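You operate a simulated robot arm through the tools that you are given. There is no shell and no other tool.

Carry out the task below with a simulated two-armed robot. There is one attempt and no reset: what you move stays moved.

Task
Press the small white lid home on its can, clear the slide, then load the other small can.
Fine: the shut can goes in the small yellow tray, the other into the holder on the slide.

The check looks at the end state, three seconds after you hand in, the way a careful person would. Anything else that was tipped, shoved, dropped, spilled or broken makes it a failure. A push-on lid holds only when it is set on centred and level and pressed home; a screw cap is set on level and turned clockwise until tight.

Robot
Two 7-joint arms with two-finger parallel grippers on one trunk that stands fixed in place. Base frame: the origin is at the foot of the trunk, x ahead of it, y to its left, z up. Lengths are in m, angles in degrees, forces in N, time in s.
The left shoulder is at [0.07, 0.177, 1.195], the right one opposite. With the tool pointing down near the work surface each hand reaches from about 0.3 to 0.74 m from the base axis, measured 20 degrees to its own side. Payload 3.43 kg a hand.
The tool frame of a hand sits at the grasp point between the pads (the TCP): z along the fingers, y along the line on which they close. The tips reach 0.03 m beyond it. The gripper opens to 0.094 m. The fingers are 0.028 m wide and 0.01 m thick; the gripper's body (0.05 by 0.096 m) begins 0.055 m behind the TCP.
Orientation is told as [roll, pitch, yaw] about the base's x, y, z axes, in that order, counted from this pose: with the fingers straight down and closing along the base's y, the tool's x points along the base's -x, its y along +y and its z along -z.

Tools
- The arms move only by the tool nudge_tool. It takes "left_increments", "right_increments" or both (then of equal length, played together; a hand with none holds still); each is a list of rows, each an object (a shift or turn left out is 0, a gripper value left out holds the last) with "delta_pos": the shift along the base's x, y, z in units of 25 mm (1.0 is 25 mm), a list of three; "rot": the turn, a rotation vector about the base's x, y, z in units of 5 degrees (1.0 is 5 degrees), a list of three; "claw": the finger opening in mm, from 0 to 94. In form: [{"delta_pos": [tx, ty, tz], "rot": [wx, wy, wz], "claw": claw}, ...]. A call has 1 to 20 rows; each row shifts and turns the commanded pose from where the row before left it. A call with a number of a shift or a turn outside -1 to 1 is refused whole. A row lasts 0.2 s, in which the tool goes at most 0.05 m and 8.6 degrees; a call with a longer step from one row to the next is refused whole, and so is a gripper value outside its range. Where a pose cannot be reached the arm comes as near as it can. A force on the tool above 40 N (or 10 N above the force at the start of the call, whichever is more), or a blocked arm, ends the call early, and 0.2 s more pass. The fingers move at their own pace (about 0.153 m/s each) and stop on an object; they squeeze with about 43 N. The grip force told is the motor's: it shows also when the fingers shut on nothing. Time passes only in rows, and 0.2 s behind the last, so rows that do not move let the fingers close. It gives the time, the measured TCP pose, the force on the tool (base axes), the opening and the grip force at its end, in the units of the frame above (readings bear some noise), with the torque about the TCP (base axes, N m) and any sound that the robot's microphone picked up.
- Cameras (640 x 400 px; columns grow to the right, rows downward): "scene" is now at [0.1358, 0.0163, 1.5092]; the picture's right is [0.19, -0.98, 0.00], its down [-0.59, -0.11, -0.80] and it looks along [0.79, 0.15, -0.60] (base axes); focal length 224 px, centre (320, 200). "left" rides on the left gripper at [0.076, -0.014, -0.103] in its tool frame; the picture's right is [0.18, 0.98, 0.00], its down [-0.75, 0.14, -0.64] and it looks along [-0.63, 0.12, 0.77] (tool axes); focal length 243 px, centre (320, 200). "right" rides on the right gripper at [0.076, 0.014, -0.102] in its tool frame; the picture's right is [-0.18, 0.98, 0.00], its down [-0.75, -0.14, -0.64] and it looks along [-0.63, -0.12, 0.77] (tool axes); focal length 243 px, centre (320, 200). There is no depth. A picture from a camera that has moved, and an enlarged one, comes with that camera's place and axes in the base frame and with its lens.
- grab_frame(camera): a new picture of that camera. It takes no simulated time.
- move_column(by): slides the trunk up (or, below 0, down) by that many m; the arms and the scene camera ride with it, the base frame stays. It gives what a move gives, with no picture.
- pan_tilt(pan, tilt): turns the head with the scene camera to pan (to the left, within 86 degrees either way) and tilt (down, from -29 to 69), counted from straight ahead of the robot. It gives what a move gives.
- inspect(camera, box): a new picture of the part [left, top, right, bottom] of that camera's present view, enlarged. It takes no simulated time.
- job_done(): hands the job in; it is judged then, once.

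Nothing tells you positions but the pictures and the camera data. Unless the task says otherwise, let go and move clear before handing in.

The tools are called after "Request:" as a command line: name --argument value ..., lists and objects as JSON in quotes. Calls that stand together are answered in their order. nudge_tool: Moves the arms, as the interface text tells. Its arguments: {"type":"object","properties":{"left_increments":{"type":"array"},"right_increments":{"type":"array"}},"required":[]} The other tools are called the same way: move_column (by) moves the trunk up or down; pan_tilt (pan, tilt) turns the head that bears the scene camera; grab_frame (camera) takes a picture; inspect (camera, box) takes an enlarged picture of a part of a camera's view; job_done () hands the job in.

At the start:

```text
time_s: 0.0
left_tcp_pos: [0.5184, 0.2745, 1.3829]
left_tcp_rot: [0.1, 0.0, -0.1]
left_wrist_force: [-0.5, 0.5, -0.3]
left_ft_torque: [0.02, -0.02, -0.01]
left_gripper_width: 0.0939
left_gripper_force: 0.0
right_tcp_pos: [0.3449, -0.0994, 1.3163]
right_tcp_rot: [0.0, 0.0, -0.1]
right_wrist_force: [1.1, 0.7, 0.2]
right_ft_torque: [0.01, -0.01, -0.01]
right_gripper_width: 0.0938
right_gripper_force: 0.1
trunk travel left (down, up): [-0.775, 0.065]
head pan, tilt (commanded): [10.8, 36.7]
```

scene: 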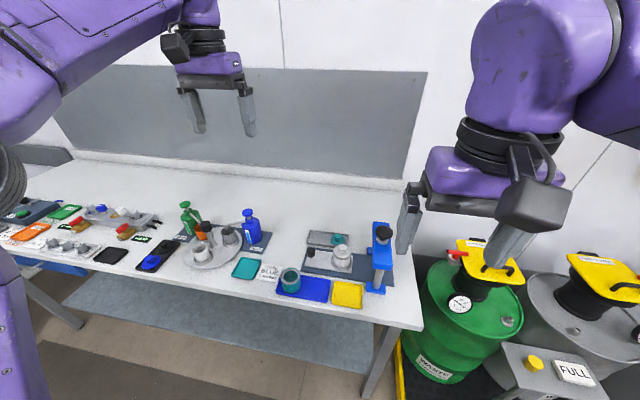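
right: 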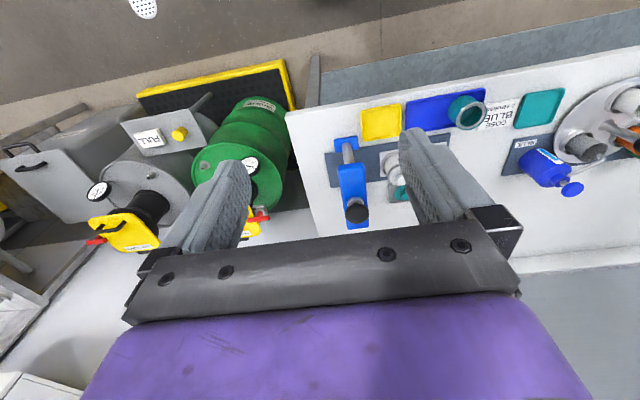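
left: 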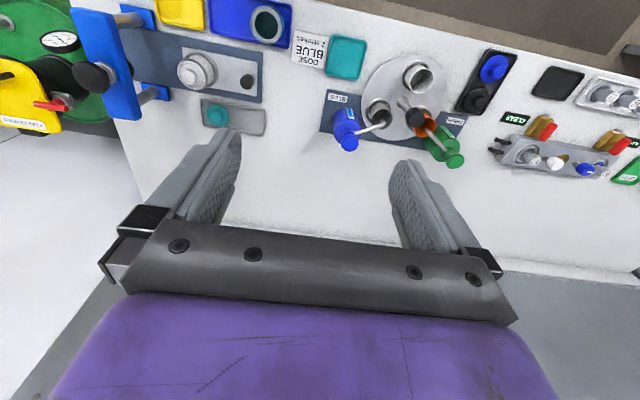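

I see a bench with many items: a slide with a press and a can in its holder near the right end, yellow and blue trays in front. I'll take enlarged pictures first.

Request:
inspect --camera "scene" --box '[220, 200, 420, 325]'

Request:
inspect --camera "scene" --box '[0, 180, 240, 330]'

Request:
inspect --camera "left" --box '[60, 0, 380, 200]'

Request:
inspect --camera "right" --box '[280, 60, 640, 285]'

Request:
inspect --camera "left" --box '[320, 20, 640, 220]'

```text
3.20 times, centred on (320, 262) of scene
camera zoom: at [0.1358, 0.0163, 1.5092], right [0.19, -0.98, 0.0], down [-0.59, -0.11, -0.8], along [0.79, 0.15, -0.6], focal length 718 px, centre (320, 0)
```

zoom: 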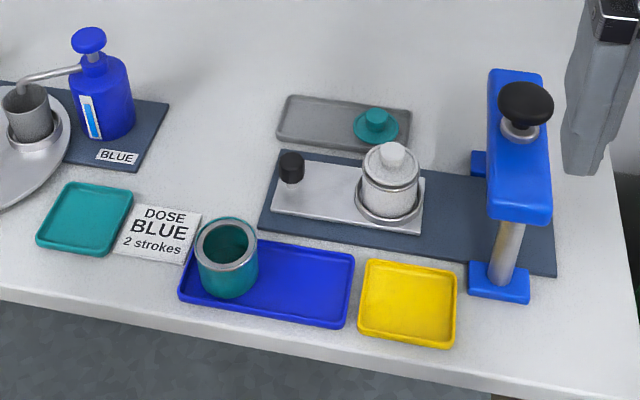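

```text
2.67 times, centred on (120, 255) of scene
camera zoom: at [0.1358, 0.0163, 1.5092], right [0.19, -0.98, 0.0], down [-0.59, -0.11, -0.8], along [0.79, 0.15, -0.6], focal length 598 px, centre (853, 53)
```

zoom: 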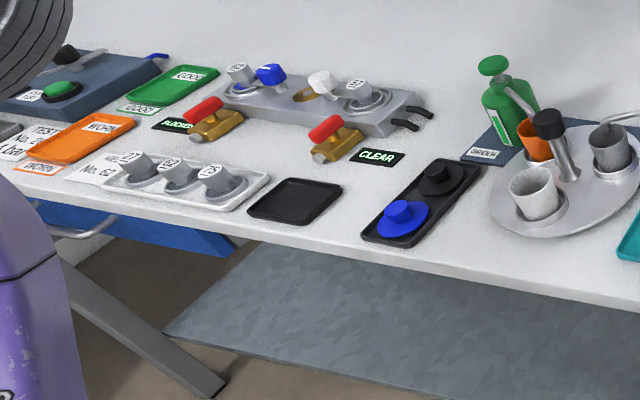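

```text
2.00 times, centred on (220, 100) of left
camera zoom: at [0.4433, 0.2595, 1.4851], right [-0.18, 0.98, 0.0], down [0.75, 0.14, 0.64], along [0.63, 0.12, -0.77], focal length 485 px, centre (520, 400)
```

zoom: 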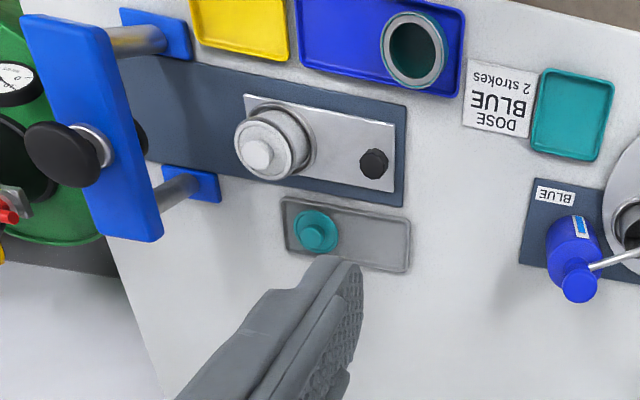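

```text
1.78 times, centred on (460, 172) of right
camera zoom: at [0.2685, -0.0868, 1.4193], right [0.18, 0.98, 0.0], down [0.75, -0.14, 0.64], along [0.63, -0.12, -0.77], focal length 431 px, centre (71, 249)
```

zoom: 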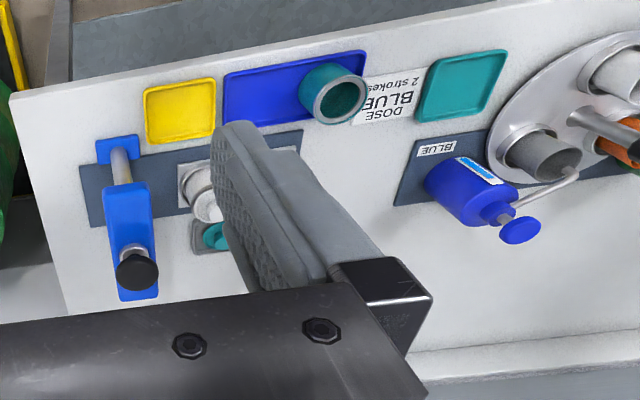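

```text
2.00 times, centred on (480, 120) of left
camera zoom: at [0.4433, 0.2595, 1.4851], right [-0.18, 0.98, 0.0], down [0.75, 0.14, 0.64], along [0.63, 0.12, -0.77], focal length 485 px, centre (0, 360)
```

zoom: 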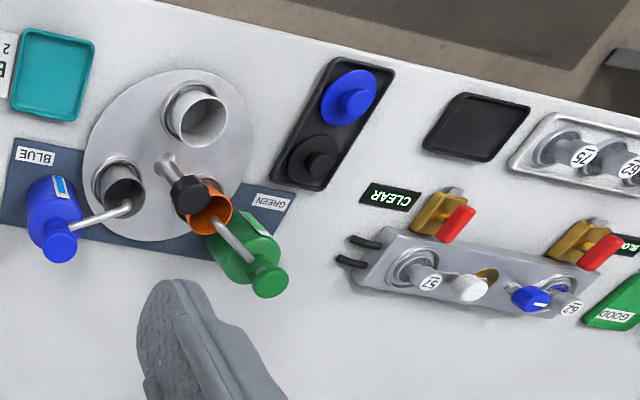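

The white can with its lid sits in the holder of a carriage with a black knob (about [0.604, 0.136, 0.94]); the press's plunger is at about [0.60, -0.075, 1.07]; the teal can is in the blue tray at about [0.50, 0.17]. I'll look closer before moving.

Request:
inspect --camera "scene" --box '[300, 220, 364, 260]'

Request:
inspect --camera "scene" --box '[350, 215, 414, 255]'

Request:
inspect --camera "left" --box '[140, 30, 268, 110]'

Request:
inspect --camera "left" --box '[60, 0, 188, 80]'

Request:
inspect --camera "scene" --box '[265, 255, 377, 325]'

```text
10.00 times, centred on (332, 240) of scene
camera zoom: at [0.1358, 0.0163, 1.5092], right [0.19, -0.98, 0.0], down [-0.59, -0.11, -0.8], along [0.79, 0.15, -0.6], focal length 2242 px, centre (200, -200)
```

zoom: 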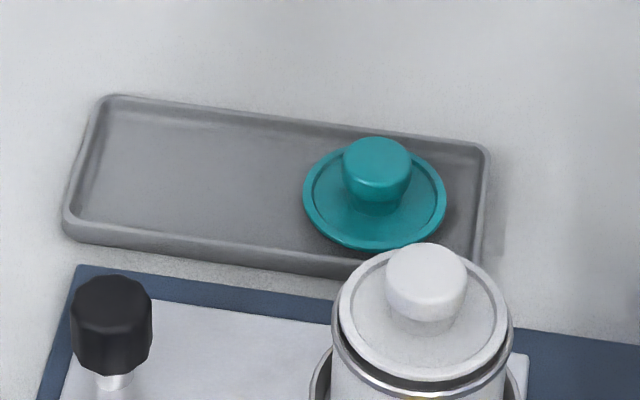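

```text
10.00 times, centred on (382, 235) of scene
camera zoom: at [0.1358, 0.0163, 1.5092], right [0.19, -0.98, 0.0], down [-0.59, -0.11, -0.8], along [0.79, 0.15, -0.6], focal length 2242 px, centre (-300, -150)
```

zoom: 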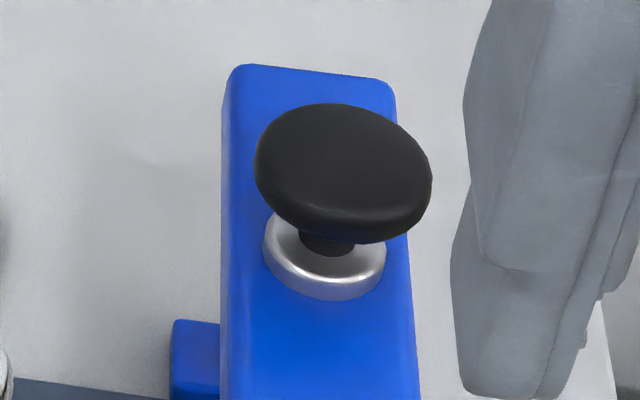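

```text
5.00 times, centred on (204, 70) of left
camera zoom: at [0.4433, 0.2595, 1.4851], right [-0.18, 0.98, 0.0], down [0.75, 0.14, 0.64], along [0.63, 0.12, -0.77], focal length 1213 px, centre (900, 850)
```

zoom: 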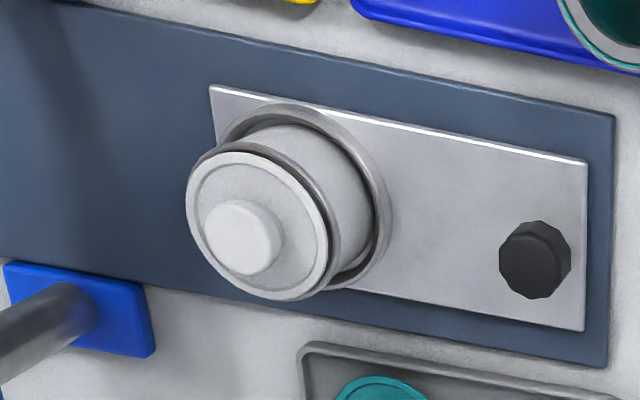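

```text
5.00 times, centred on (124, 40) of left
camera zoom: at [0.4433, 0.2595, 1.4851], right [-0.18, 0.98, 0.0], down [0.75, 0.14, 0.64], along [0.63, 0.12, -0.77], focal length 1213 px, centre (1300, 1000)
```

zoom: 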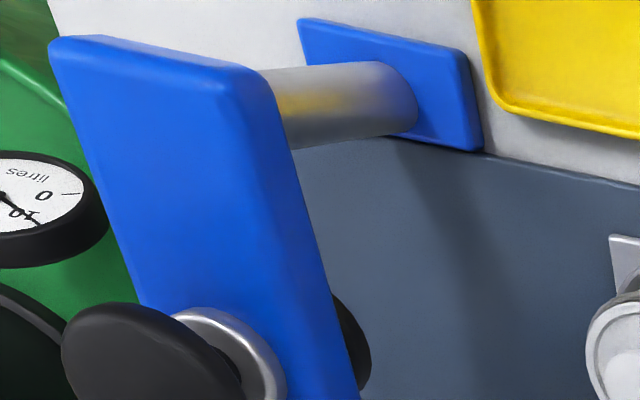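

```text
5.71 times, centred on (321, 290) of scene
camera zoom: at [0.1358, 0.0163, 1.5092], right [0.19, -0.98, 0.0], down [-0.59, -0.11, -0.8], along [0.79, 0.15, -0.6], focal length 1281 px, centre (314, -314)
```

zoom: 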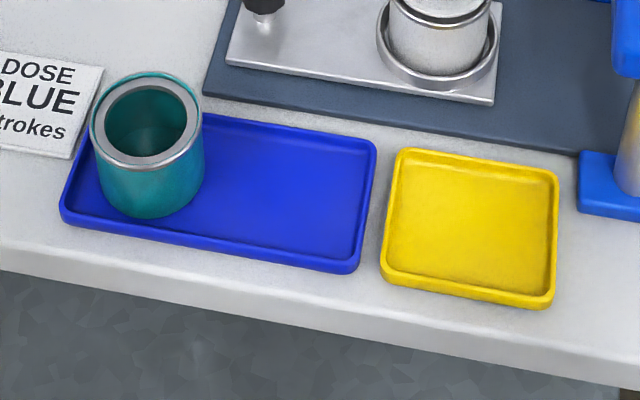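

The lid sits level but not yet seated on the can. I'll bring the left hand over the carriage knob and take close views.

Request:
nudge_tool --left_increments '[{"delta_pos": [0.29, -0.46, -0.78], "claw": 50}, {"delta_pos": [0.29, -0.46, -0.78]}, {"delta_pos": [0.29, -0.46, -0.78]}, {"delta_pos": [0.29, -0.46, -0.78]}, {"delta_pos": [0.29, -0.46, -0.78]}, {"delta_pos": [0.29, -0.46, -0.78]}, {"delta_pos": [0.29, -0.46, -0.78]}, {"delta_pos": [0.29, -0.46, -0.78]}, {"delta_pos": [0.29, -0.46, -0.78]}, {"delta_pos": [0.29, -0.46, -0.78]}, {"delta_pos": [0.29, -0.46, -0.78]}, {"delta_pos": [0.29, -0.46, -0.78]}]'

```text
time_s: 2.6
left_tcp_pos: [0.6084, 0.1352, 1.1474]
left_tcp_rot: [0.1, 0.0, 0.0]
left_wrist_force: [-0.6, 0.0, 0.7]
left_ft_torque: [0.03, -0.04, 0.01]
left_gripper_width: 0.0502
left_gripper_force: 0.1
right_tcp_pos: [0.3466, -0.1026, 1.3167]
right_tcp_rot: [0.1, 0.1, 0.0]
right_wrist_force: [-0.1, -0.8, -0.4]
right_ft_torque: [0.02, -0.01, 0.0]
right_gripper_width: 0.0937
right_gripper_force: 0.0
trunk travel left (down, up): [-0.775, 0.065]
head pan, tilt (commanded): [10.8, 36.7]
```

Request:
grab_frame --camera "left"

Request:
grab_frame --camera "scene"

Request:
grab_frame --camera "right"

```text
taken
camera left: at [0.5328, 0.12, 1.25], right [-0.18, 0.98, 0.0], down [0.75, 0.14, 0.64], along [0.63, 0.12, -0.77], focal length 243 px, centre (320, 200)
```

left: 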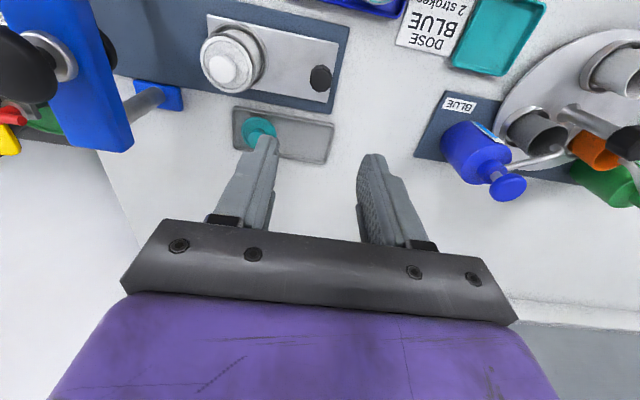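

```text
taken
camera scene: at [0.1367, 0.0147, 1.5092], right [0.19, -0.98, 0.0], down [-0.59, -0.11, -0.8], along [0.79, 0.15, -0.6], focal length 224 px, centre (320, 200)
```

scene: 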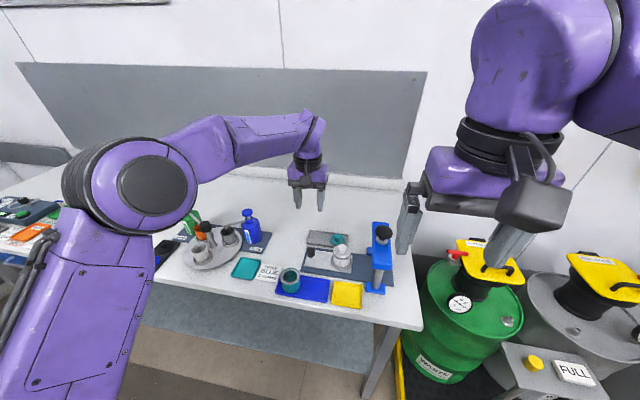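

```text
taken
camera right: at [0.2694, -0.0884, 1.4191], right [0.18, 0.98, 0.0], down [0.75, -0.14, 0.64], along [0.63, -0.12, -0.77], focal length 243 px, centre (320, 200)
```

right: 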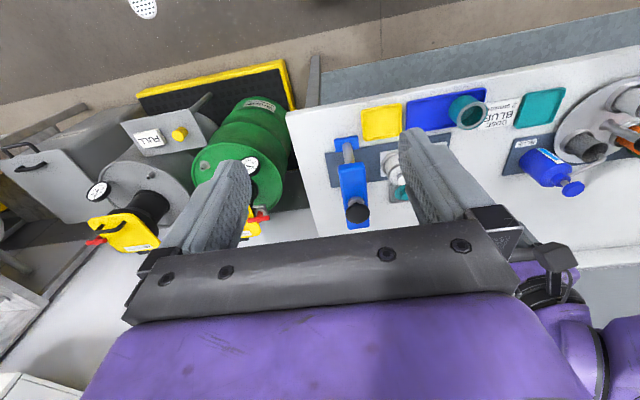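

Request:
inspect --camera "left" --box '[180, 0, 372, 120]'

Request:
inspect --camera "scene" --box '[290, 220, 410, 295]'

Request:
inspect --camera "left" --box '[0, 0, 192, 120]'

```text
3.33 times, centred on (276, 60) of left
camera zoom: at [0.5328, 0.12, 1.25], right [-0.18, 0.98, 0.0], down [0.75, 0.14, 0.64], along [0.63, 0.12, -0.77], focal length 809 px, centre (467, 667)
```

zoom: 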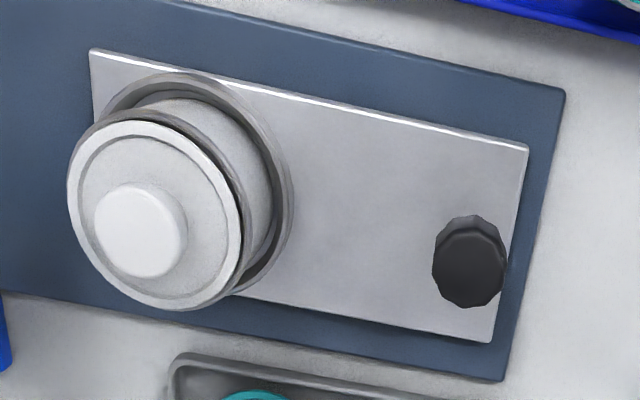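

```text
5.33 times, centred on (350, 258) of scene
camera zoom: at [0.1367, 0.0147, 1.5092], right [0.19, -0.98, 0.0], down [-0.59, -0.11, -0.8], along [0.79, 0.15, -0.6], focal length 1196 px, centre (160, -107)
```

zoom: 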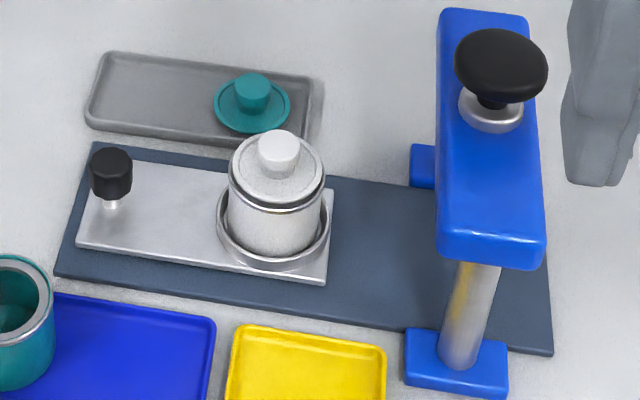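

```text
3.33 times, centred on (96, 60) of left
camera zoom: at [0.5328, 0.12, 1.25], right [-0.18, 0.98, 0.0], down [0.75, 0.14, 0.64], along [0.63, 0.12, -0.77], focal length 809 px, centre (1067, 667)
```

zoom: 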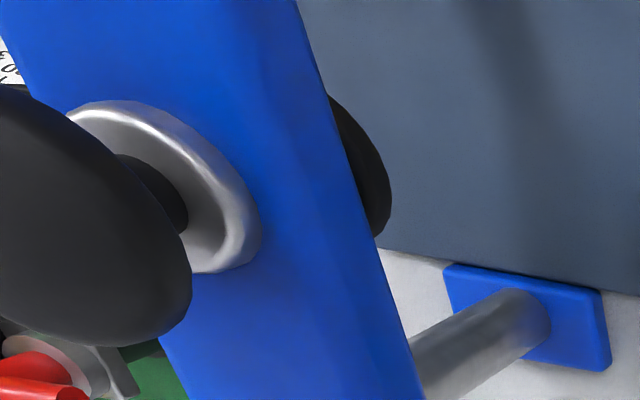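

The slide runs along y, the can axis is at about y=0.034, and the press ram is at about y=-0.076. I'll lower the left hand towards the carriage knob in stages.

Request:
nudge_tool --left_increments '[{"delta_pos": [-0.04, 0, -0.9]}, {"delta_pos": [-0.04, 0, -0.9]}, {"delta_pos": [-0.04, 0, -0.9]}, {"delta_pos": [0, 0, -0.9]}, {"delta_pos": [0, 0, -0.9]}, {"delta_pos": [0, 0, -0.9]}, {"delta_pos": [0, 0, 0]}]'

Request:
grab_frame --camera "left"

Request:
inspect --camera "scene" --box '[265, 200, 425, 300]'

```text
time_s: 4.2
left_tcp_pos: [0.6046, 0.1364, 1.0148]
left_tcp_rot: [0.0, 0.1, 0.1]
left_wrist_force: [0.2, -0.3, 0.1]
left_ft_torque: [-0.01, 0.03, 0.06]
left_gripper_width: 0.0502
left_gripper_force: 0.0
right_tcp_pos: [0.3443, -0.1006, 1.3166]
right_tcp_rot: [0.0, 0.0, 0.0]
right_wrist_force: [0.4, 0.4, -0.1]
right_ft_torque: [0.01, 0.01, 0.02]
right_gripper_width: 0.0939
right_gripper_force: 0.0
trunk travel left (down, up): [-0.775, 0.065]
head pan, tilt (commanded): [10.8, 36.7]
```

```text
taken
camera left: at [0.5276, 0.1225, 1.1175], right [-0.18, 0.98, 0.0], down [0.75, 0.14, 0.64], along [0.63, 0.12, -0.77], focal length 243 px, centre (320, 200)
```

left: 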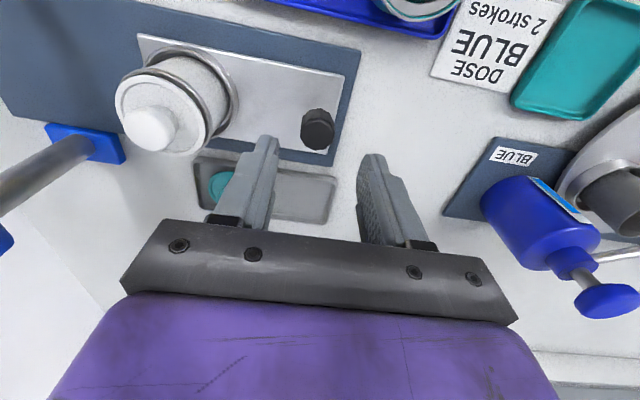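

```text
4.00 times, centred on (345, 250) of scene
camera zoom: at [0.1356, 0.0162, 1.5093], right [0.19, -0.98, 0.0], down [-0.59, -0.11, -0.8], along [0.79, 0.15, -0.6], focal length 897 px, centre (220, 0)
```

zoom: 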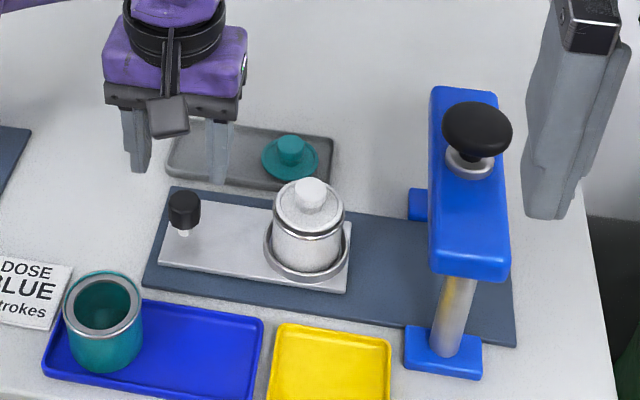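

Alignment over the knob looks right. I'll descend the last 58 mm and close on the knob.

Request:
nudge_tool --left_increments '[{"delta_pos": [0, 0, -0.6]}, {"delta_pos": [0, 0, -0.6]}, {"delta_pos": [0, 0, -0.6]}, {"delta_pos": [0, 0, -0.5]}, {"delta_pos": [0, 0, 0]}]'

Request:
grab_frame --camera "left"

Request:
inspect --camera "scene" --box '[281, 220, 361, 270]'

```text
time_s: 5.4
left_tcp_pos: [0.6125, 0.1445, 0.9582]
left_tcp_rot: [-0.1, 0.3, -0.3]
left_wrist_force: [0.4, 0.2, -0.5]
left_ft_torque: [-0.03, -0.02, -0.03]
left_gripper_width: 0.0499
left_gripper_force: 0.0
left hand out of reach, approached as far as the arm can: row 3, 4
right_tcp_pos: [0.3443, -0.1012, 1.3165]
right_tcp_rot: [-0.1, -0.1, 0.1]
right_wrist_force: [-0.2, 0.2, 0.5]
right_ft_torque: [-0.01, -0.02, 0.02]
right_gripper_width: 0.0939
right_gripper_force: 0.1
trunk travel left (down, up): [-0.775, 0.065]
head pan, tilt (commanded): [10.8, 36.7]
```

```text
taken
camera left: at [0.5371, 0.1282, 1.0619], right [-0.18, 0.98, 0.0], down [0.76, 0.14, 0.64], along [0.63, 0.11, -0.77], focal length 243 px, centre (320, 200)
```

left: 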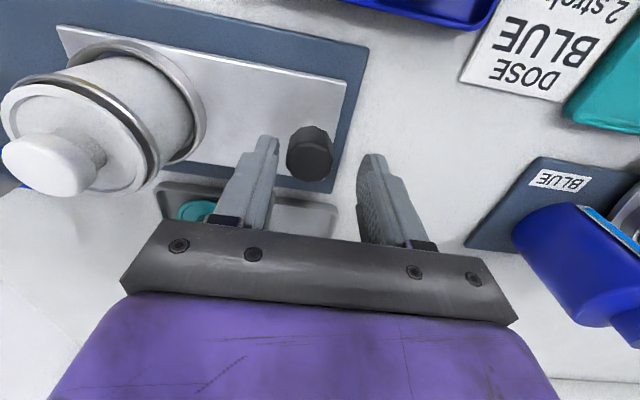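

```text
8.00 times, centred on (321, 245) of scene
camera zoom: at [0.1355, 0.0161, 1.5093], right [0.19, -0.98, 0.0], down [-0.59, -0.11, -0.8], along [0.79, 0.15, -0.6], focal length 1794 px, centre (312, -160)
```

zoom: 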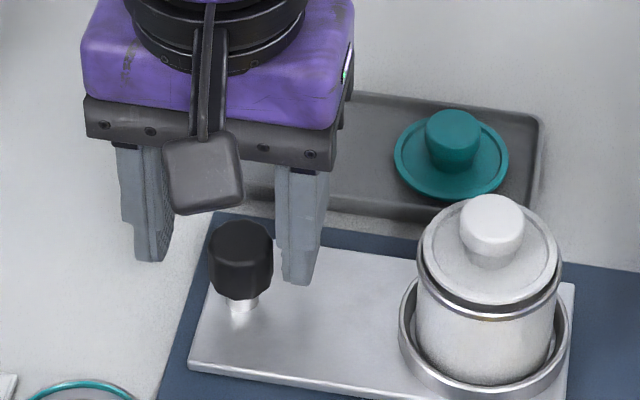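

The left arm reached its limit at this height and drifted about 8 mm from the knob, so I'll lift it, lower the trunk and retry.

Request:
nudge_tool --left_increments '[{"delta_pos": [0, 0, 0.8]}, {"delta_pos": [0, 0, 0.9]}, {"delta_pos": [0, 0, 0.9]}, {"delta_pos": [0, 0, 0.9]}, {"delta_pos": [0, 0, 0.9]}, {"delta_pos": [0, 0, 0.9]}, {"delta_pos": [0, 0, 0.9]}, {"delta_pos": [0, 0, 0]}]'

```text
time_s: 7.2
left_tcp_pos: [0.6138, 0.142, 1.1142]
left_tcp_rot: [-0.1, -0.1, 0.0]
left_wrist_force: [-0.7, 0.0, 0.3]
left_ft_torque: [-0.01, 0.0, -0.01]
left_gripper_width: 0.0498
left_gripper_force: 0.1
right_tcp_pos: [0.3454, -0.1007, 1.3171]
right_tcp_rot: [0.0, -0.1, 0.0]
right_wrist_force: [-1.5, 0.0, 0.8]
right_ft_torque: [-0.02, 0.01, -0.01]
right_gripper_width: 0.094
right_gripper_force: 0.0
trunk travel left (down, up): [-0.775, 0.065]
head pan, tilt (commanded): [10.8, 36.7]
```

Request:
move_column --by -0.1

```text
time_s: 8.5
left_tcp_pos: [0.6123, 0.1419, 1.0136]
left_tcp_rot: [0.0, 0.0, 0.0]
left_wrist_force: [-0.3, -0.1, 0.0]
left_ft_torque: [-0.01, 0.0, -0.01]
left_gripper_width: 0.0499
left_gripper_force: 0.2
right_tcp_pos: [0.3453, -0.101, 1.2162]
right_tcp_rot: [0.0, 0.0, 0.1]
right_wrist_force: [0.5, 0.3, 0.7]
right_ft_torque: [0.0, 0.04, -0.02]
right_gripper_width: 0.0941
right_gripper_force: 0.0
trunk travel left (down, up): [-0.675, 0.165]
head pan, tilt (commanded): [10.8, 36.7]
```

Request:
nudge_tool --left_increments '[{"delta_pos": [-0.3, -0.26, 0]}, {"delta_pos": [0, 0, -0.6]}, {"delta_pos": [0, 0, -0.6]}, {"delta_pos": [0, 0, -0.6]}, {"delta_pos": [0, 0, -0.46]}, {"delta_pos": [0, 0, 0]}]'

Request:
grab_frame --camera "left"

Request:
grab_frame --camera "scene"

```text
time_s: 9.9
left_tcp_pos: [0.6042, 0.1361, 0.9565]
left_tcp_rot: [0.1, 0.0, -0.1]
left_wrist_force: [0.0, -0.1, -0.5]
left_ft_torque: [-0.03, 0.02, 0.03]
left_gripper_width: 0.0501
left_gripper_force: 0.0
right_tcp_pos: [0.3442, -0.1005, 1.2167]
right_tcp_rot: [0.0, 0.0, -0.1]
right_wrist_force: [0.1, -0.2, 0.4]
right_ft_torque: [0.0, -0.02, 0.01]
right_gripper_width: 0.0941
right_gripper_force: 0.0
trunk travel left (down, up): [-0.675, 0.165]
head pan, tilt (commanded): [10.8, 36.7]
```

```text
taken
camera left: at [0.5288, 0.1213, 1.0589], right [-0.18, 0.98, 0.0], down [0.75, 0.14, 0.64], along [0.63, 0.12, -0.77], focal length 243 px, centre (320, 200)
```

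left: 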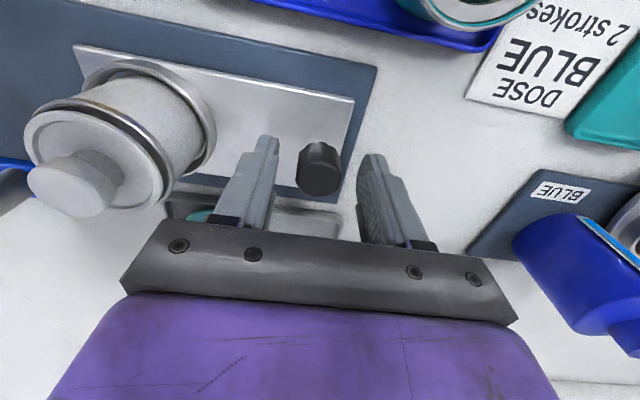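

```text
taken
camera scene: at [0.1356, 0.0162, 1.4093], right [0.19, -0.98, 0.0], down [-0.59, -0.11, -0.8], along [0.79, 0.15, -0.6], focal length 224 px, centre (320, 200)
```

scene: 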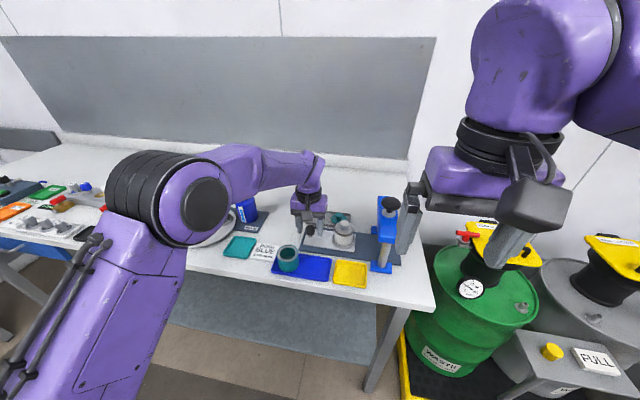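

Request:
inspect --camera "scene" --box '[270, 190, 366, 250]'

Request:
inspect --camera "left" --box '[220, 120, 420, 245]'

```text
6.67 times, centred on (318, 220) of scene
camera zoom: at [0.1356, 0.0162, 1.4093], right [0.19, -0.98, 0.0], down [-0.59, -0.11, -0.8], along [0.79, 0.15, -0.6], focal length 1495 px, centre (333, 67)
```

zoom: 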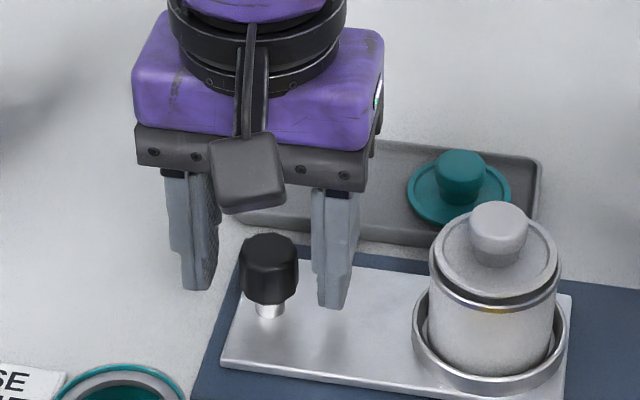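

```text
3.20 times, centred on (320, 182) of left
camera zoom: at [0.5288, 0.1213, 1.0589], right [-0.18, 0.98, 0.0], down [0.75, 0.14, 0.64], along [0.63, 0.12, -0.77], focal length 776 px, centre (320, 256)
```

zoom: 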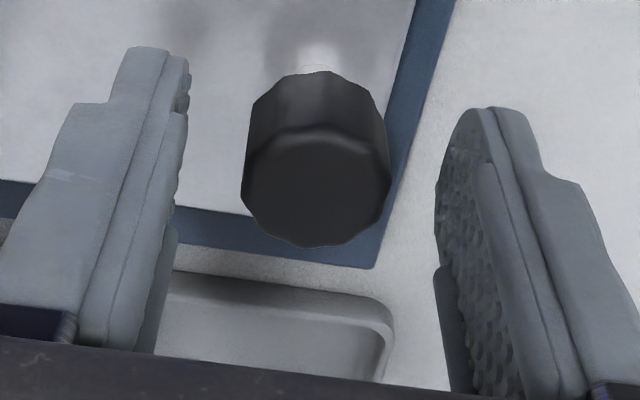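

The fingers straddle the knob properly now. I'll close gently in steps.

Request:
nudge_tool --left_increments '[{"claw": 40}, {"claw": 34}, {"claw": 31}, {"claw": 29}, {"claw": 27}, {"claw": 25}, {"claw": 22}, {"claw": 15}, {"claw": 10}, {}]'

Request:
inspect --camera "scene" --box '[270, 190, 366, 250]'

```text
time_s: 12.1
left_tcp_pos: [0.6049, 0.1341, 0.9554]
left_tcp_rot: [0.0, 0.0, 0.0]
left_wrist_force: [0.2, -4.7, -0.6]
left_ft_torque: [0.24, 0.04, 0.04]
left_gripper_width: 0.0256
left_gripper_force: 45.2
right_tcp_pos: [0.3438, -0.1008, 1.217]
right_tcp_rot: [0.0, 0.0, 0.0]
right_wrist_force: [-0.6, 1.1, 0.1]
right_ft_torque: [0.03, -0.01, 0.05]
right_gripper_width: 0.0939
right_gripper_force: 0.1
trunk travel left (down, up): [-0.675, 0.165]
head pan, tilt (commanded): [10.8, 36.7]
```

```text
6.67 times, centred on (318, 220) of scene
camera zoom: at [0.1359, 0.0155, 1.4092], right [0.19, -0.98, 0.0], down [-0.59, -0.11, -0.8], along [0.79, 0.15, -0.6], focal length 1495 px, centre (333, 67)
```

zoom: 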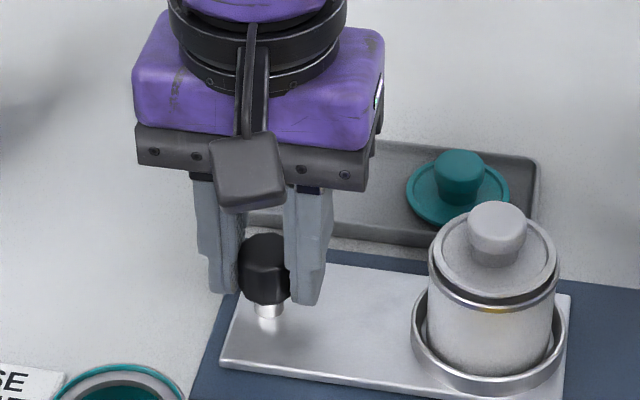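

The knob is gripped. Now I slide the carriage slowly towards the press, checking on the way.

Request:
nudge_tool --left_increments '[{"delta_pos": [0, -0.1, 0]}, {"delta_pos": [0, -0.2, 0]}, {"delta_pos": [0, -0.2, 0]}, {"delta_pos": [0, -0.2, 0]}, {"delta_pos": [0, -0.2, 0]}, {"delta_pos": [0, -0.2, 0]}, {"delta_pos": [0, -0.2, 0]}, {"delta_pos": [0, -0.2, 0]}, {"delta_pos": [0, -0.1, 0]}, {}]'

Request:
inspect --camera "scene" --box '[270, 180, 430, 280]'

Request:
inspect --camera "right" --box '[280, 100, 472, 220]'

```text
time_s: 14.3
left_tcp_pos: [0.606, 0.0956, 0.9578]
left_tcp_rot: [0.0, 0.1, -0.1]
left_wrist_force: [-10.2, -0.2, -12.5]
left_ft_torque: [0.54, 0.99, 0.06]
left_gripper_width: 0.0255
left_gripper_force: 44.8
right_tcp_pos: [0.3444, -0.101, 1.2165]
right_tcp_rot: [0.0, 0.1, 0.0]
right_wrist_force: [0.8, 0.3, -0.1]
right_ft_torque: [-0.02, 0.02, -0.01]
right_gripper_width: 0.0938
right_gripper_force: 0.2
trunk travel left (down, up): [-0.675, 0.165]
head pan, tilt (commanded): [10.8, 36.7]
```

```text
4.00 times, centred on (350, 230) of scene
camera zoom: at [0.1356, 0.0163, 1.4092], right [0.19, -0.98, 0.0], down [-0.59, -0.11, -0.8], along [0.79, 0.15, -0.6], focal length 897 px, centre (200, 80)
```

zoom: 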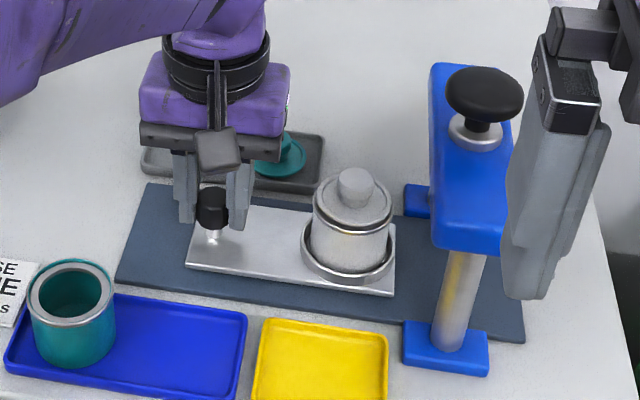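

```text
3.33 times, centred on (376, 160) of right
camera zoom: at [0.2683, -0.0869, 1.3193], right [0.18, 0.98, 0.0], down [0.75, -0.14, 0.64], along [0.63, -0.12, -0.77], focal length 809 px, centre (133, 333)
```

zoom: 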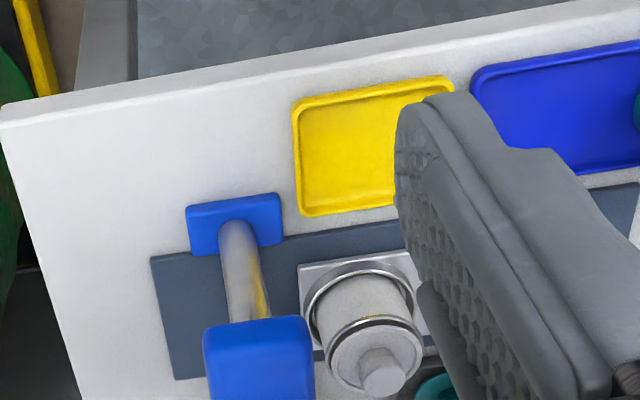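

Request:
nudge_tool --left_increments '[{"delta_pos": [-0.03, 0, -0.04]}, {}]'

```text
time_s: 14.9
left_tcp_pos: [0.6049, 0.0957, 0.9562]
left_tcp_rot: [0.0, 0.0, 0.0]
left_wrist_force: [-6.8, 1.3, -10.1]
left_ft_torque: [0.57, 0.98, 0.14]
left_gripper_width: 0.0255
left_gripper_force: 45.0
right_tcp_pos: [0.3442, -0.1023, 1.2169]
right_tcp_rot: [0.0, -0.1, 0.1]
right_wrist_force: [-1.1, 0.0, -0.4]
right_ft_torque: [0.02, 0.04, -0.01]
right_gripper_width: 0.094
right_gripper_force: 0.1
trunk travel left (down, up): [-0.675, 0.165]
head pan, tilt (commanded): [10.8, 36.7]
```

Request:
nudge_tool --left_increments '[{"delta_pos": [-0.02, -0.2, -0.03]}, {"delta_pos": [-0.02, -0.2, -0.03]}, {"delta_pos": [-0.02, -0.2, -0.03]}, {"delta_pos": [0, -0.2, -0.03]}, {"delta_pos": [0, -0.2, 0]}, {"delta_pos": [0, -0.2, 0]}, {"delta_pos": [0, -0.2, 0]}, {"delta_pos": [0, -0.2, 0]}, {"delta_pos": [0, -0.2, 0]}, {"delta_pos": [0, -0.2, 0]}, {"delta_pos": [0, -0.2, 0]}, {"delta_pos": [0, -0.1, 0]}, {}]'

Request:
inspect --camera "scene" --box '[270, 180, 430, 280]'

Request:
inspect --camera "right" --box '[280, 100, 472, 220]'

Request:
grab_frame --camera "left"

```text
time_s: 17.7
left_tcp_pos: [0.6115, 0.0414, 0.9586]
left_tcp_rot: [0.0, 0.5, -0.2]
left_wrist_force: [-35.7, -1.1, -18.2]
left_ft_torque: [-0.53, 0.8, -0.01]
left_gripper_width: 0.0256
left_gripper_force: 45.3
left hand out of reach, approached as far as the arm can: row 6, 8, 10, 12
right_tcp_pos: [0.3409, -0.1004, 1.2171]
right_tcp_rot: [0.1, -0.1, 0.0]
right_wrist_force: [0.2, 0.8, -0.5]
right_ft_torque: [-0.01, -0.02, 0.01]
right_gripper_width: 0.094
right_gripper_force: 0.1
trunk travel left (down, up): [-0.675, 0.165]
head pan, tilt (commanded): [10.8, 36.7]
```

```text
4.00 times, centred on (350, 230) of scene
camera zoom: at [0.131, 0.0165, 1.4096], right [0.19, -0.98, 0.0], down [-0.58, -0.11, -0.8], along [0.79, 0.15, -0.59], focal length 897 px, centre (200, 80)
```

zoom: 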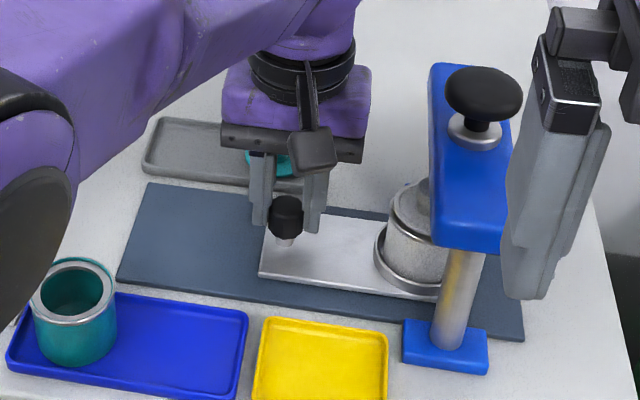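

```text
3.33 times, centred on (376, 160) of right
camera zoom: at [0.264, -0.0867, 1.3202], right [0.18, 0.98, 0.0], down [0.75, -0.14, 0.64], along [0.63, -0.12, -0.76], focal length 809 px, centre (133, 333)
```

zoom: 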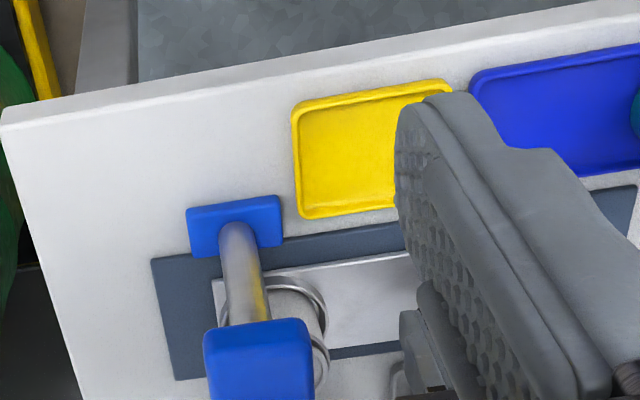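

```text
taken
camera left: at [0.5348, 0.0275, 1.0618], right [-0.18, 0.98, 0.0], down [0.76, 0.14, 0.64], along [0.62, 0.12, -0.77], focal length 243 px, centre (320, 200)
```

left: 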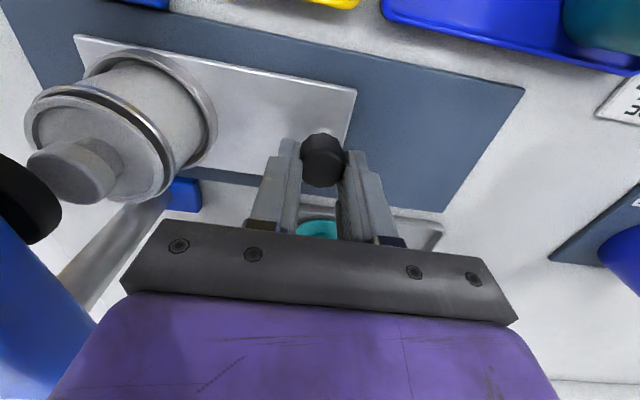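

The carriage is nearly under the press, but the left arm is at its reach limit and straining in x. I'll let go, lift off and lower the trunk for a better posture.

Request:
nudge_tool --left_increments '[{"claw": 30}, {"claw": 45}, {"claw": 50}, {}]'

Request:
inspect --camera "left" --box '[220, 120, 420, 245]'

```text
time_s: 18.7
left_tcp_pos: [0.6155, 0.0409, 0.9566]
left_tcp_rot: [0.0, 0.4, -0.4]
left_wrist_force: [0.8, 0.1, 0.7]
left_ft_torque: [-0.01, -0.01, 0.04]
left_gripper_width: 0.0498
left_gripper_force: 0.1
right_tcp_pos: [0.3445, -0.1011, 1.2168]
right_tcp_rot: [0.1, 0.1, 0.0]
right_wrist_force: [-0.9, 0.8, 0.2]
right_ft_torque: [0.01, 0.0, 0.04]
right_gripper_width: 0.0938
right_gripper_force: 0.1
trunk travel left (down, up): [-0.675, 0.165]
head pan, tilt (commanded): [10.8, 36.7]
```

```text
3.20 times, centred on (320, 182) of left
camera zoom: at [0.5392, 0.0276, 1.0614], right [-0.18, 0.98, 0.0], down [0.76, 0.14, 0.64], along [0.63, 0.12, -0.77], focal length 776 px, centre (320, 256)
```

zoom: 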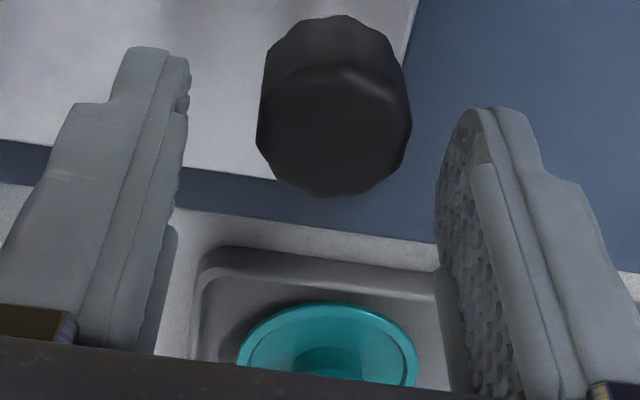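

Request:
nudge_tool --left_increments '[{"delta_pos": [0, 0, 0.5]}, {"delta_pos": [0, 0, 0.9]}, {"delta_pos": [0, 0, 0.9]}, {"delta_pos": [0, 0, 0.9]}, {"delta_pos": [0, 0, 0.9]}, {"delta_pos": [0, 0, 0.9]}, {"delta_pos": [0, 0, 0.9]}, {"delta_pos": [0, 0, 0.9]}, {"delta_pos": [0, 0, 0.9]}, {}]'

Request:
move_column --by -0.15

Request:
grab_frame --camera "scene"

Request:
grab_frame --camera "left"

```text
time_s: 20.9
left_tcp_pos: [0.6138, 0.0406, 1.1389]
left_tcp_rot: [0.0, -0.1, -0.1]
left_wrist_force: [0.6, -0.6, -0.1]
left_ft_torque: [0.03, -0.03, 0.02]
left_gripper_width: 0.0502
left_gripper_force: 0.1
left hand out of reach, approached as far as the arm can: row 9
right_tcp_pos: [0.3441, -0.1003, 1.2156]
right_tcp_rot: [0.0, 0.0, 0.1]
right_wrist_force: [-0.3, 0.3, 0.3]
right_ft_torque: [0.01, -0.01, 0.02]
right_gripper_width: 0.094
right_gripper_force: 0.1
trunk travel left (down, up): [-0.675, 0.165]
head pan, tilt (commanded): [10.8, 36.7]
```

```text
time_s: 22.7
left_tcp_pos: [0.6149, 0.0404, 0.9895]
left_tcp_rot: [0.0, 0.0, 0.0]
left_wrist_force: [0.0, 0.0, 0.1]
left_ft_torque: [0.01, 0.02, 0.0]
left_gripper_width: 0.0501
left_gripper_force: 0.1
right_tcp_pos: [0.343, -0.1007, 1.0668]
right_tcp_rot: [0.0, 0.0, -0.1]
right_wrist_force: [-0.3, 0.3, -0.7]
right_ft_torque: [0.04, -0.01, 0.02]
right_gripper_width: 0.0941
right_gripper_force: 0.1
trunk travel left (down, up): [-0.525, 0.315]
head pan, tilt (commanded): [10.8, 36.7]
```

```text
taken
camera scene: at [0.1356, 0.0162, 1.2593], right [0.19, -0.98, 0.0], down [-0.59, -0.11, -0.8], along [0.79, 0.15, -0.6], focal length 224 px, centre (320, 200)
```

scene: 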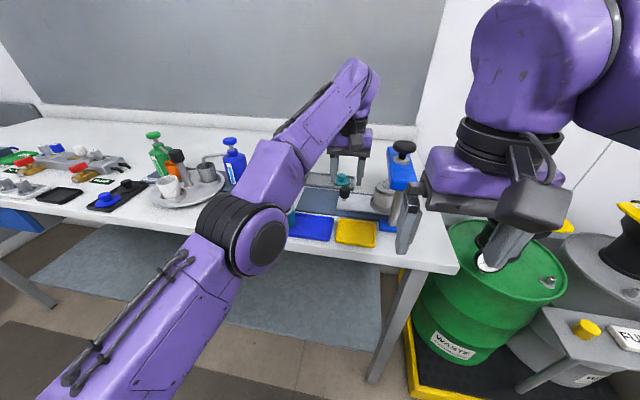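

```text
taken
camera left: at [0.538, 0.0264, 1.0925], right [-0.18, 0.98, 0.0], down [0.75, 0.14, 0.64], along [0.63, 0.12, -0.77], focal length 243 px, centre (320, 200)
```

left: 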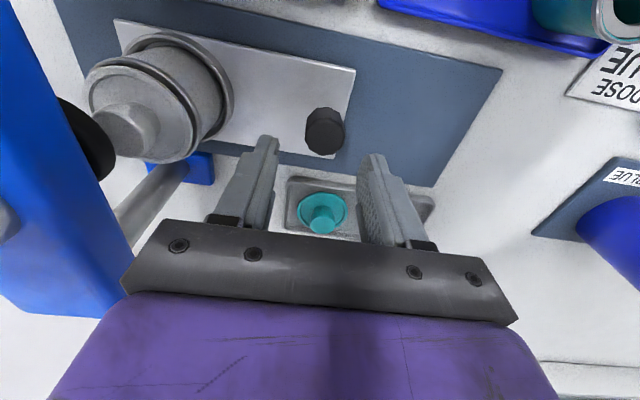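

Request:
grab_frame --camera "right"

Request:
inspect --camera "scene" --box '[180, 140, 460, 315]'

```text
taken
camera right: at [0.2683, -0.087, 1.1694], right [0.18, 0.98, 0.0], down [0.75, -0.14, 0.64], along [0.63, -0.12, -0.77], focal length 243 px, centre (320, 200)
```

right: 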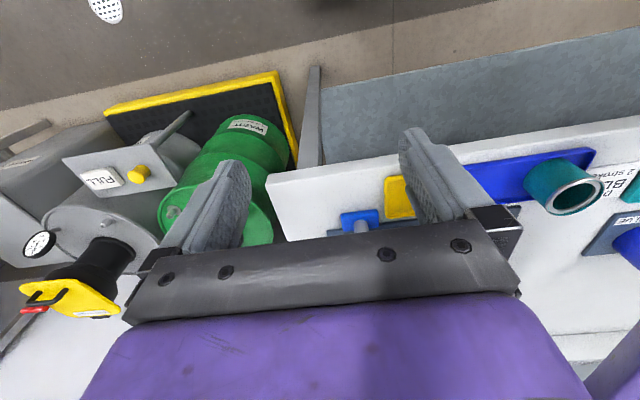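

```text
2.29 times, centred on (320, 228) of scene
camera zoom: at [0.1356, 0.0162, 1.2593], right [0.19, -0.98, 0.0], down [-0.59, -0.11, -0.8], along [0.79, 0.15, -0.6], focal length 512 px, centre (320, 137)
```

zoom: 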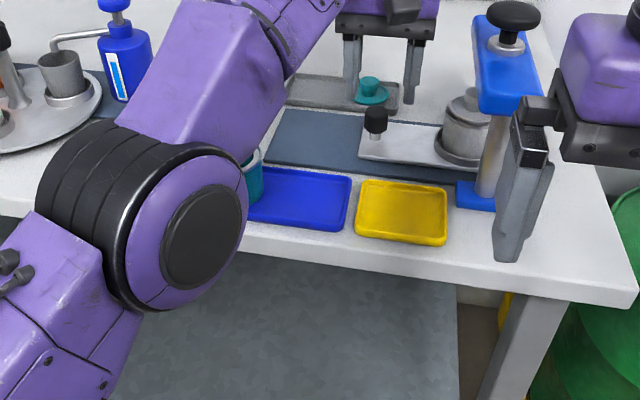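

The elbow is clear of the table. I'll centre the left hand on the knob (about [0.605, 0.041]) and descend.

Request:
nudge_tool --left_increments '[{"delta_pos": [-0.2, 0, 0]}, {"delta_pos": [-0.2, 0, 0]}, {"delta_pos": [0, 0, -0.4]}, {"delta_pos": [0, 0, -0.4]}, {"delta_pos": [0, 0, -0.4]}, {}]'

Request:
inspect --camera "left" --box '[220, 120, 420, 245]'

Request:
inspect --camera "scene" --box '[180, 140, 460, 315]'

```text
time_s: 24.1
left_tcp_pos: [0.6041, 0.0407, 0.9601]
left_tcp_rot: [0.0, 0.0, 0.0]
left_wrist_force: [-0.2, 0.9, -0.2]
left_ft_torque: [-0.01, 0.0, 0.0]
left_gripper_width: 0.0497
left_gripper_force: 0.0
right_tcp_pos: [0.3441, -0.1013, 1.0669]
right_tcp_rot: [0.0, 0.0, -0.1]
right_wrist_force: [-0.6, 0.5, -0.7]
right_ft_torque: [-0.03, -0.01, 0.01]
right_gripper_width: 0.0942
right_gripper_force: 0.0
trunk travel left (down, up): [-0.525, 0.315]
head pan, tilt (commanded): [10.8, 36.7]
```

```text
3.20 times, centred on (320, 182) of left
camera zoom: at [0.5277, 0.0271, 1.0628], right [-0.18, 0.98, 0.0], down [0.75, 0.14, 0.64], along [0.63, 0.12, -0.77], focal length 776 px, centre (320, 256)
```

zoom: 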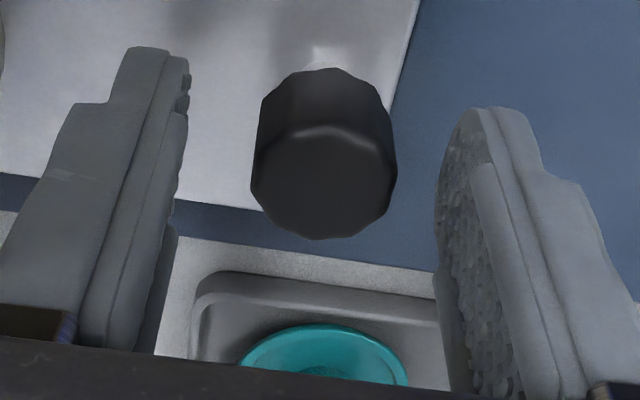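

```text
2.29 times, centred on (320, 228) of scene
camera zoom: at [0.1356, 0.0161, 1.2593], right [0.19, -0.98, 0.0], down [-0.59, -0.11, -0.8], along [0.79, 0.15, -0.6], focal length 512 px, centre (320, 137)
```

zoom: 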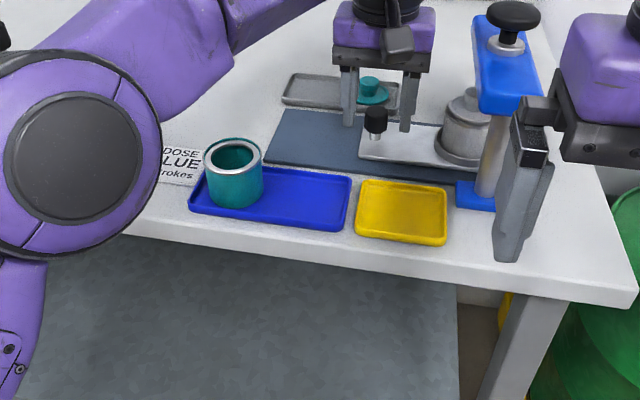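

Request:
nudge_tool --left_increments '[{"claw": 40}, {"claw": 34}, {"claw": 31}, {"claw": 29}, {"claw": 27}, {"claw": 25}, {"claw": 20}, {"claw": 10}, {}]'

```text
time_s: 26.1
left_tcp_pos: [0.6039, 0.0414, 0.9597]
left_tcp_rot: [0.0, 0.0, 0.0]
left_wrist_force: [0.5, -0.5, 0.1]
left_ft_torque: [0.49, 0.02, 0.0]
left_gripper_width: 0.0255
left_gripper_force: 45.7
right_tcp_pos: [0.3453, -0.1011, 1.0667]
right_tcp_rot: [0.0, 0.0, -0.1]
right_wrist_force: [1.2, 0.3, 0.3]
right_ft_torque: [0.03, -0.02, -0.02]
right_gripper_width: 0.0938
right_gripper_force: 0.0
trunk travel left (down, up): [-0.525, 0.315]
head pan, tilt (commanded): [10.8, 36.7]
```

Request:
nudge_tool --left_increments '[{"delta_pos": [0, -0.1, 0]}, {"delta_pos": [0, -0.1, 0]}, {"delta_pos": [0, -0.1, 0]}, {"delta_pos": [0, -0.1, 0]}, {}]'

Request:
inspect --camera "scene" --box '[320, 130, 448, 210]'

```text
time_s: 27.3
left_tcp_pos: [0.6037, 0.0312, 0.9591]
left_tcp_rot: [0.0, 0.0, -0.1]
left_wrist_force: [-0.1, 0.0, 0.4]
left_ft_torque: [0.38, 0.03, 0.05]
left_gripper_width: 0.0254
left_gripper_force: 44.9
right_tcp_pos: [0.3438, -0.1017, 1.0669]
right_tcp_rot: [0.0, 0.0, 0.0]
right_wrist_force: [-0.2, 1.3, -0.3]
right_ft_torque: [0.01, 0.03, 0.02]
right_gripper_width: 0.0941
right_gripper_force: 0.0
trunk travel left (down, up): [-0.525, 0.315]
head pan, tilt (commanded): [10.8, 36.7]
```

```text
5.00 times, centred on (384, 170) of scene
camera zoom: at [0.1357, 0.016, 1.2592], right [0.19, -0.98, 0.0], down [-0.59, -0.11, -0.8], along [0.79, 0.15, -0.6], focal length 1121 px, centre (0, 350)
```

zoom: 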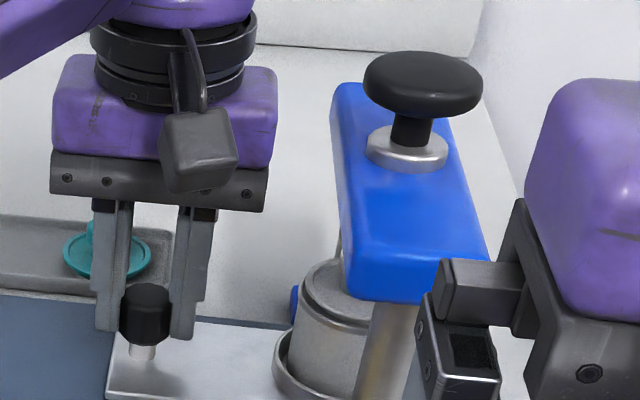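

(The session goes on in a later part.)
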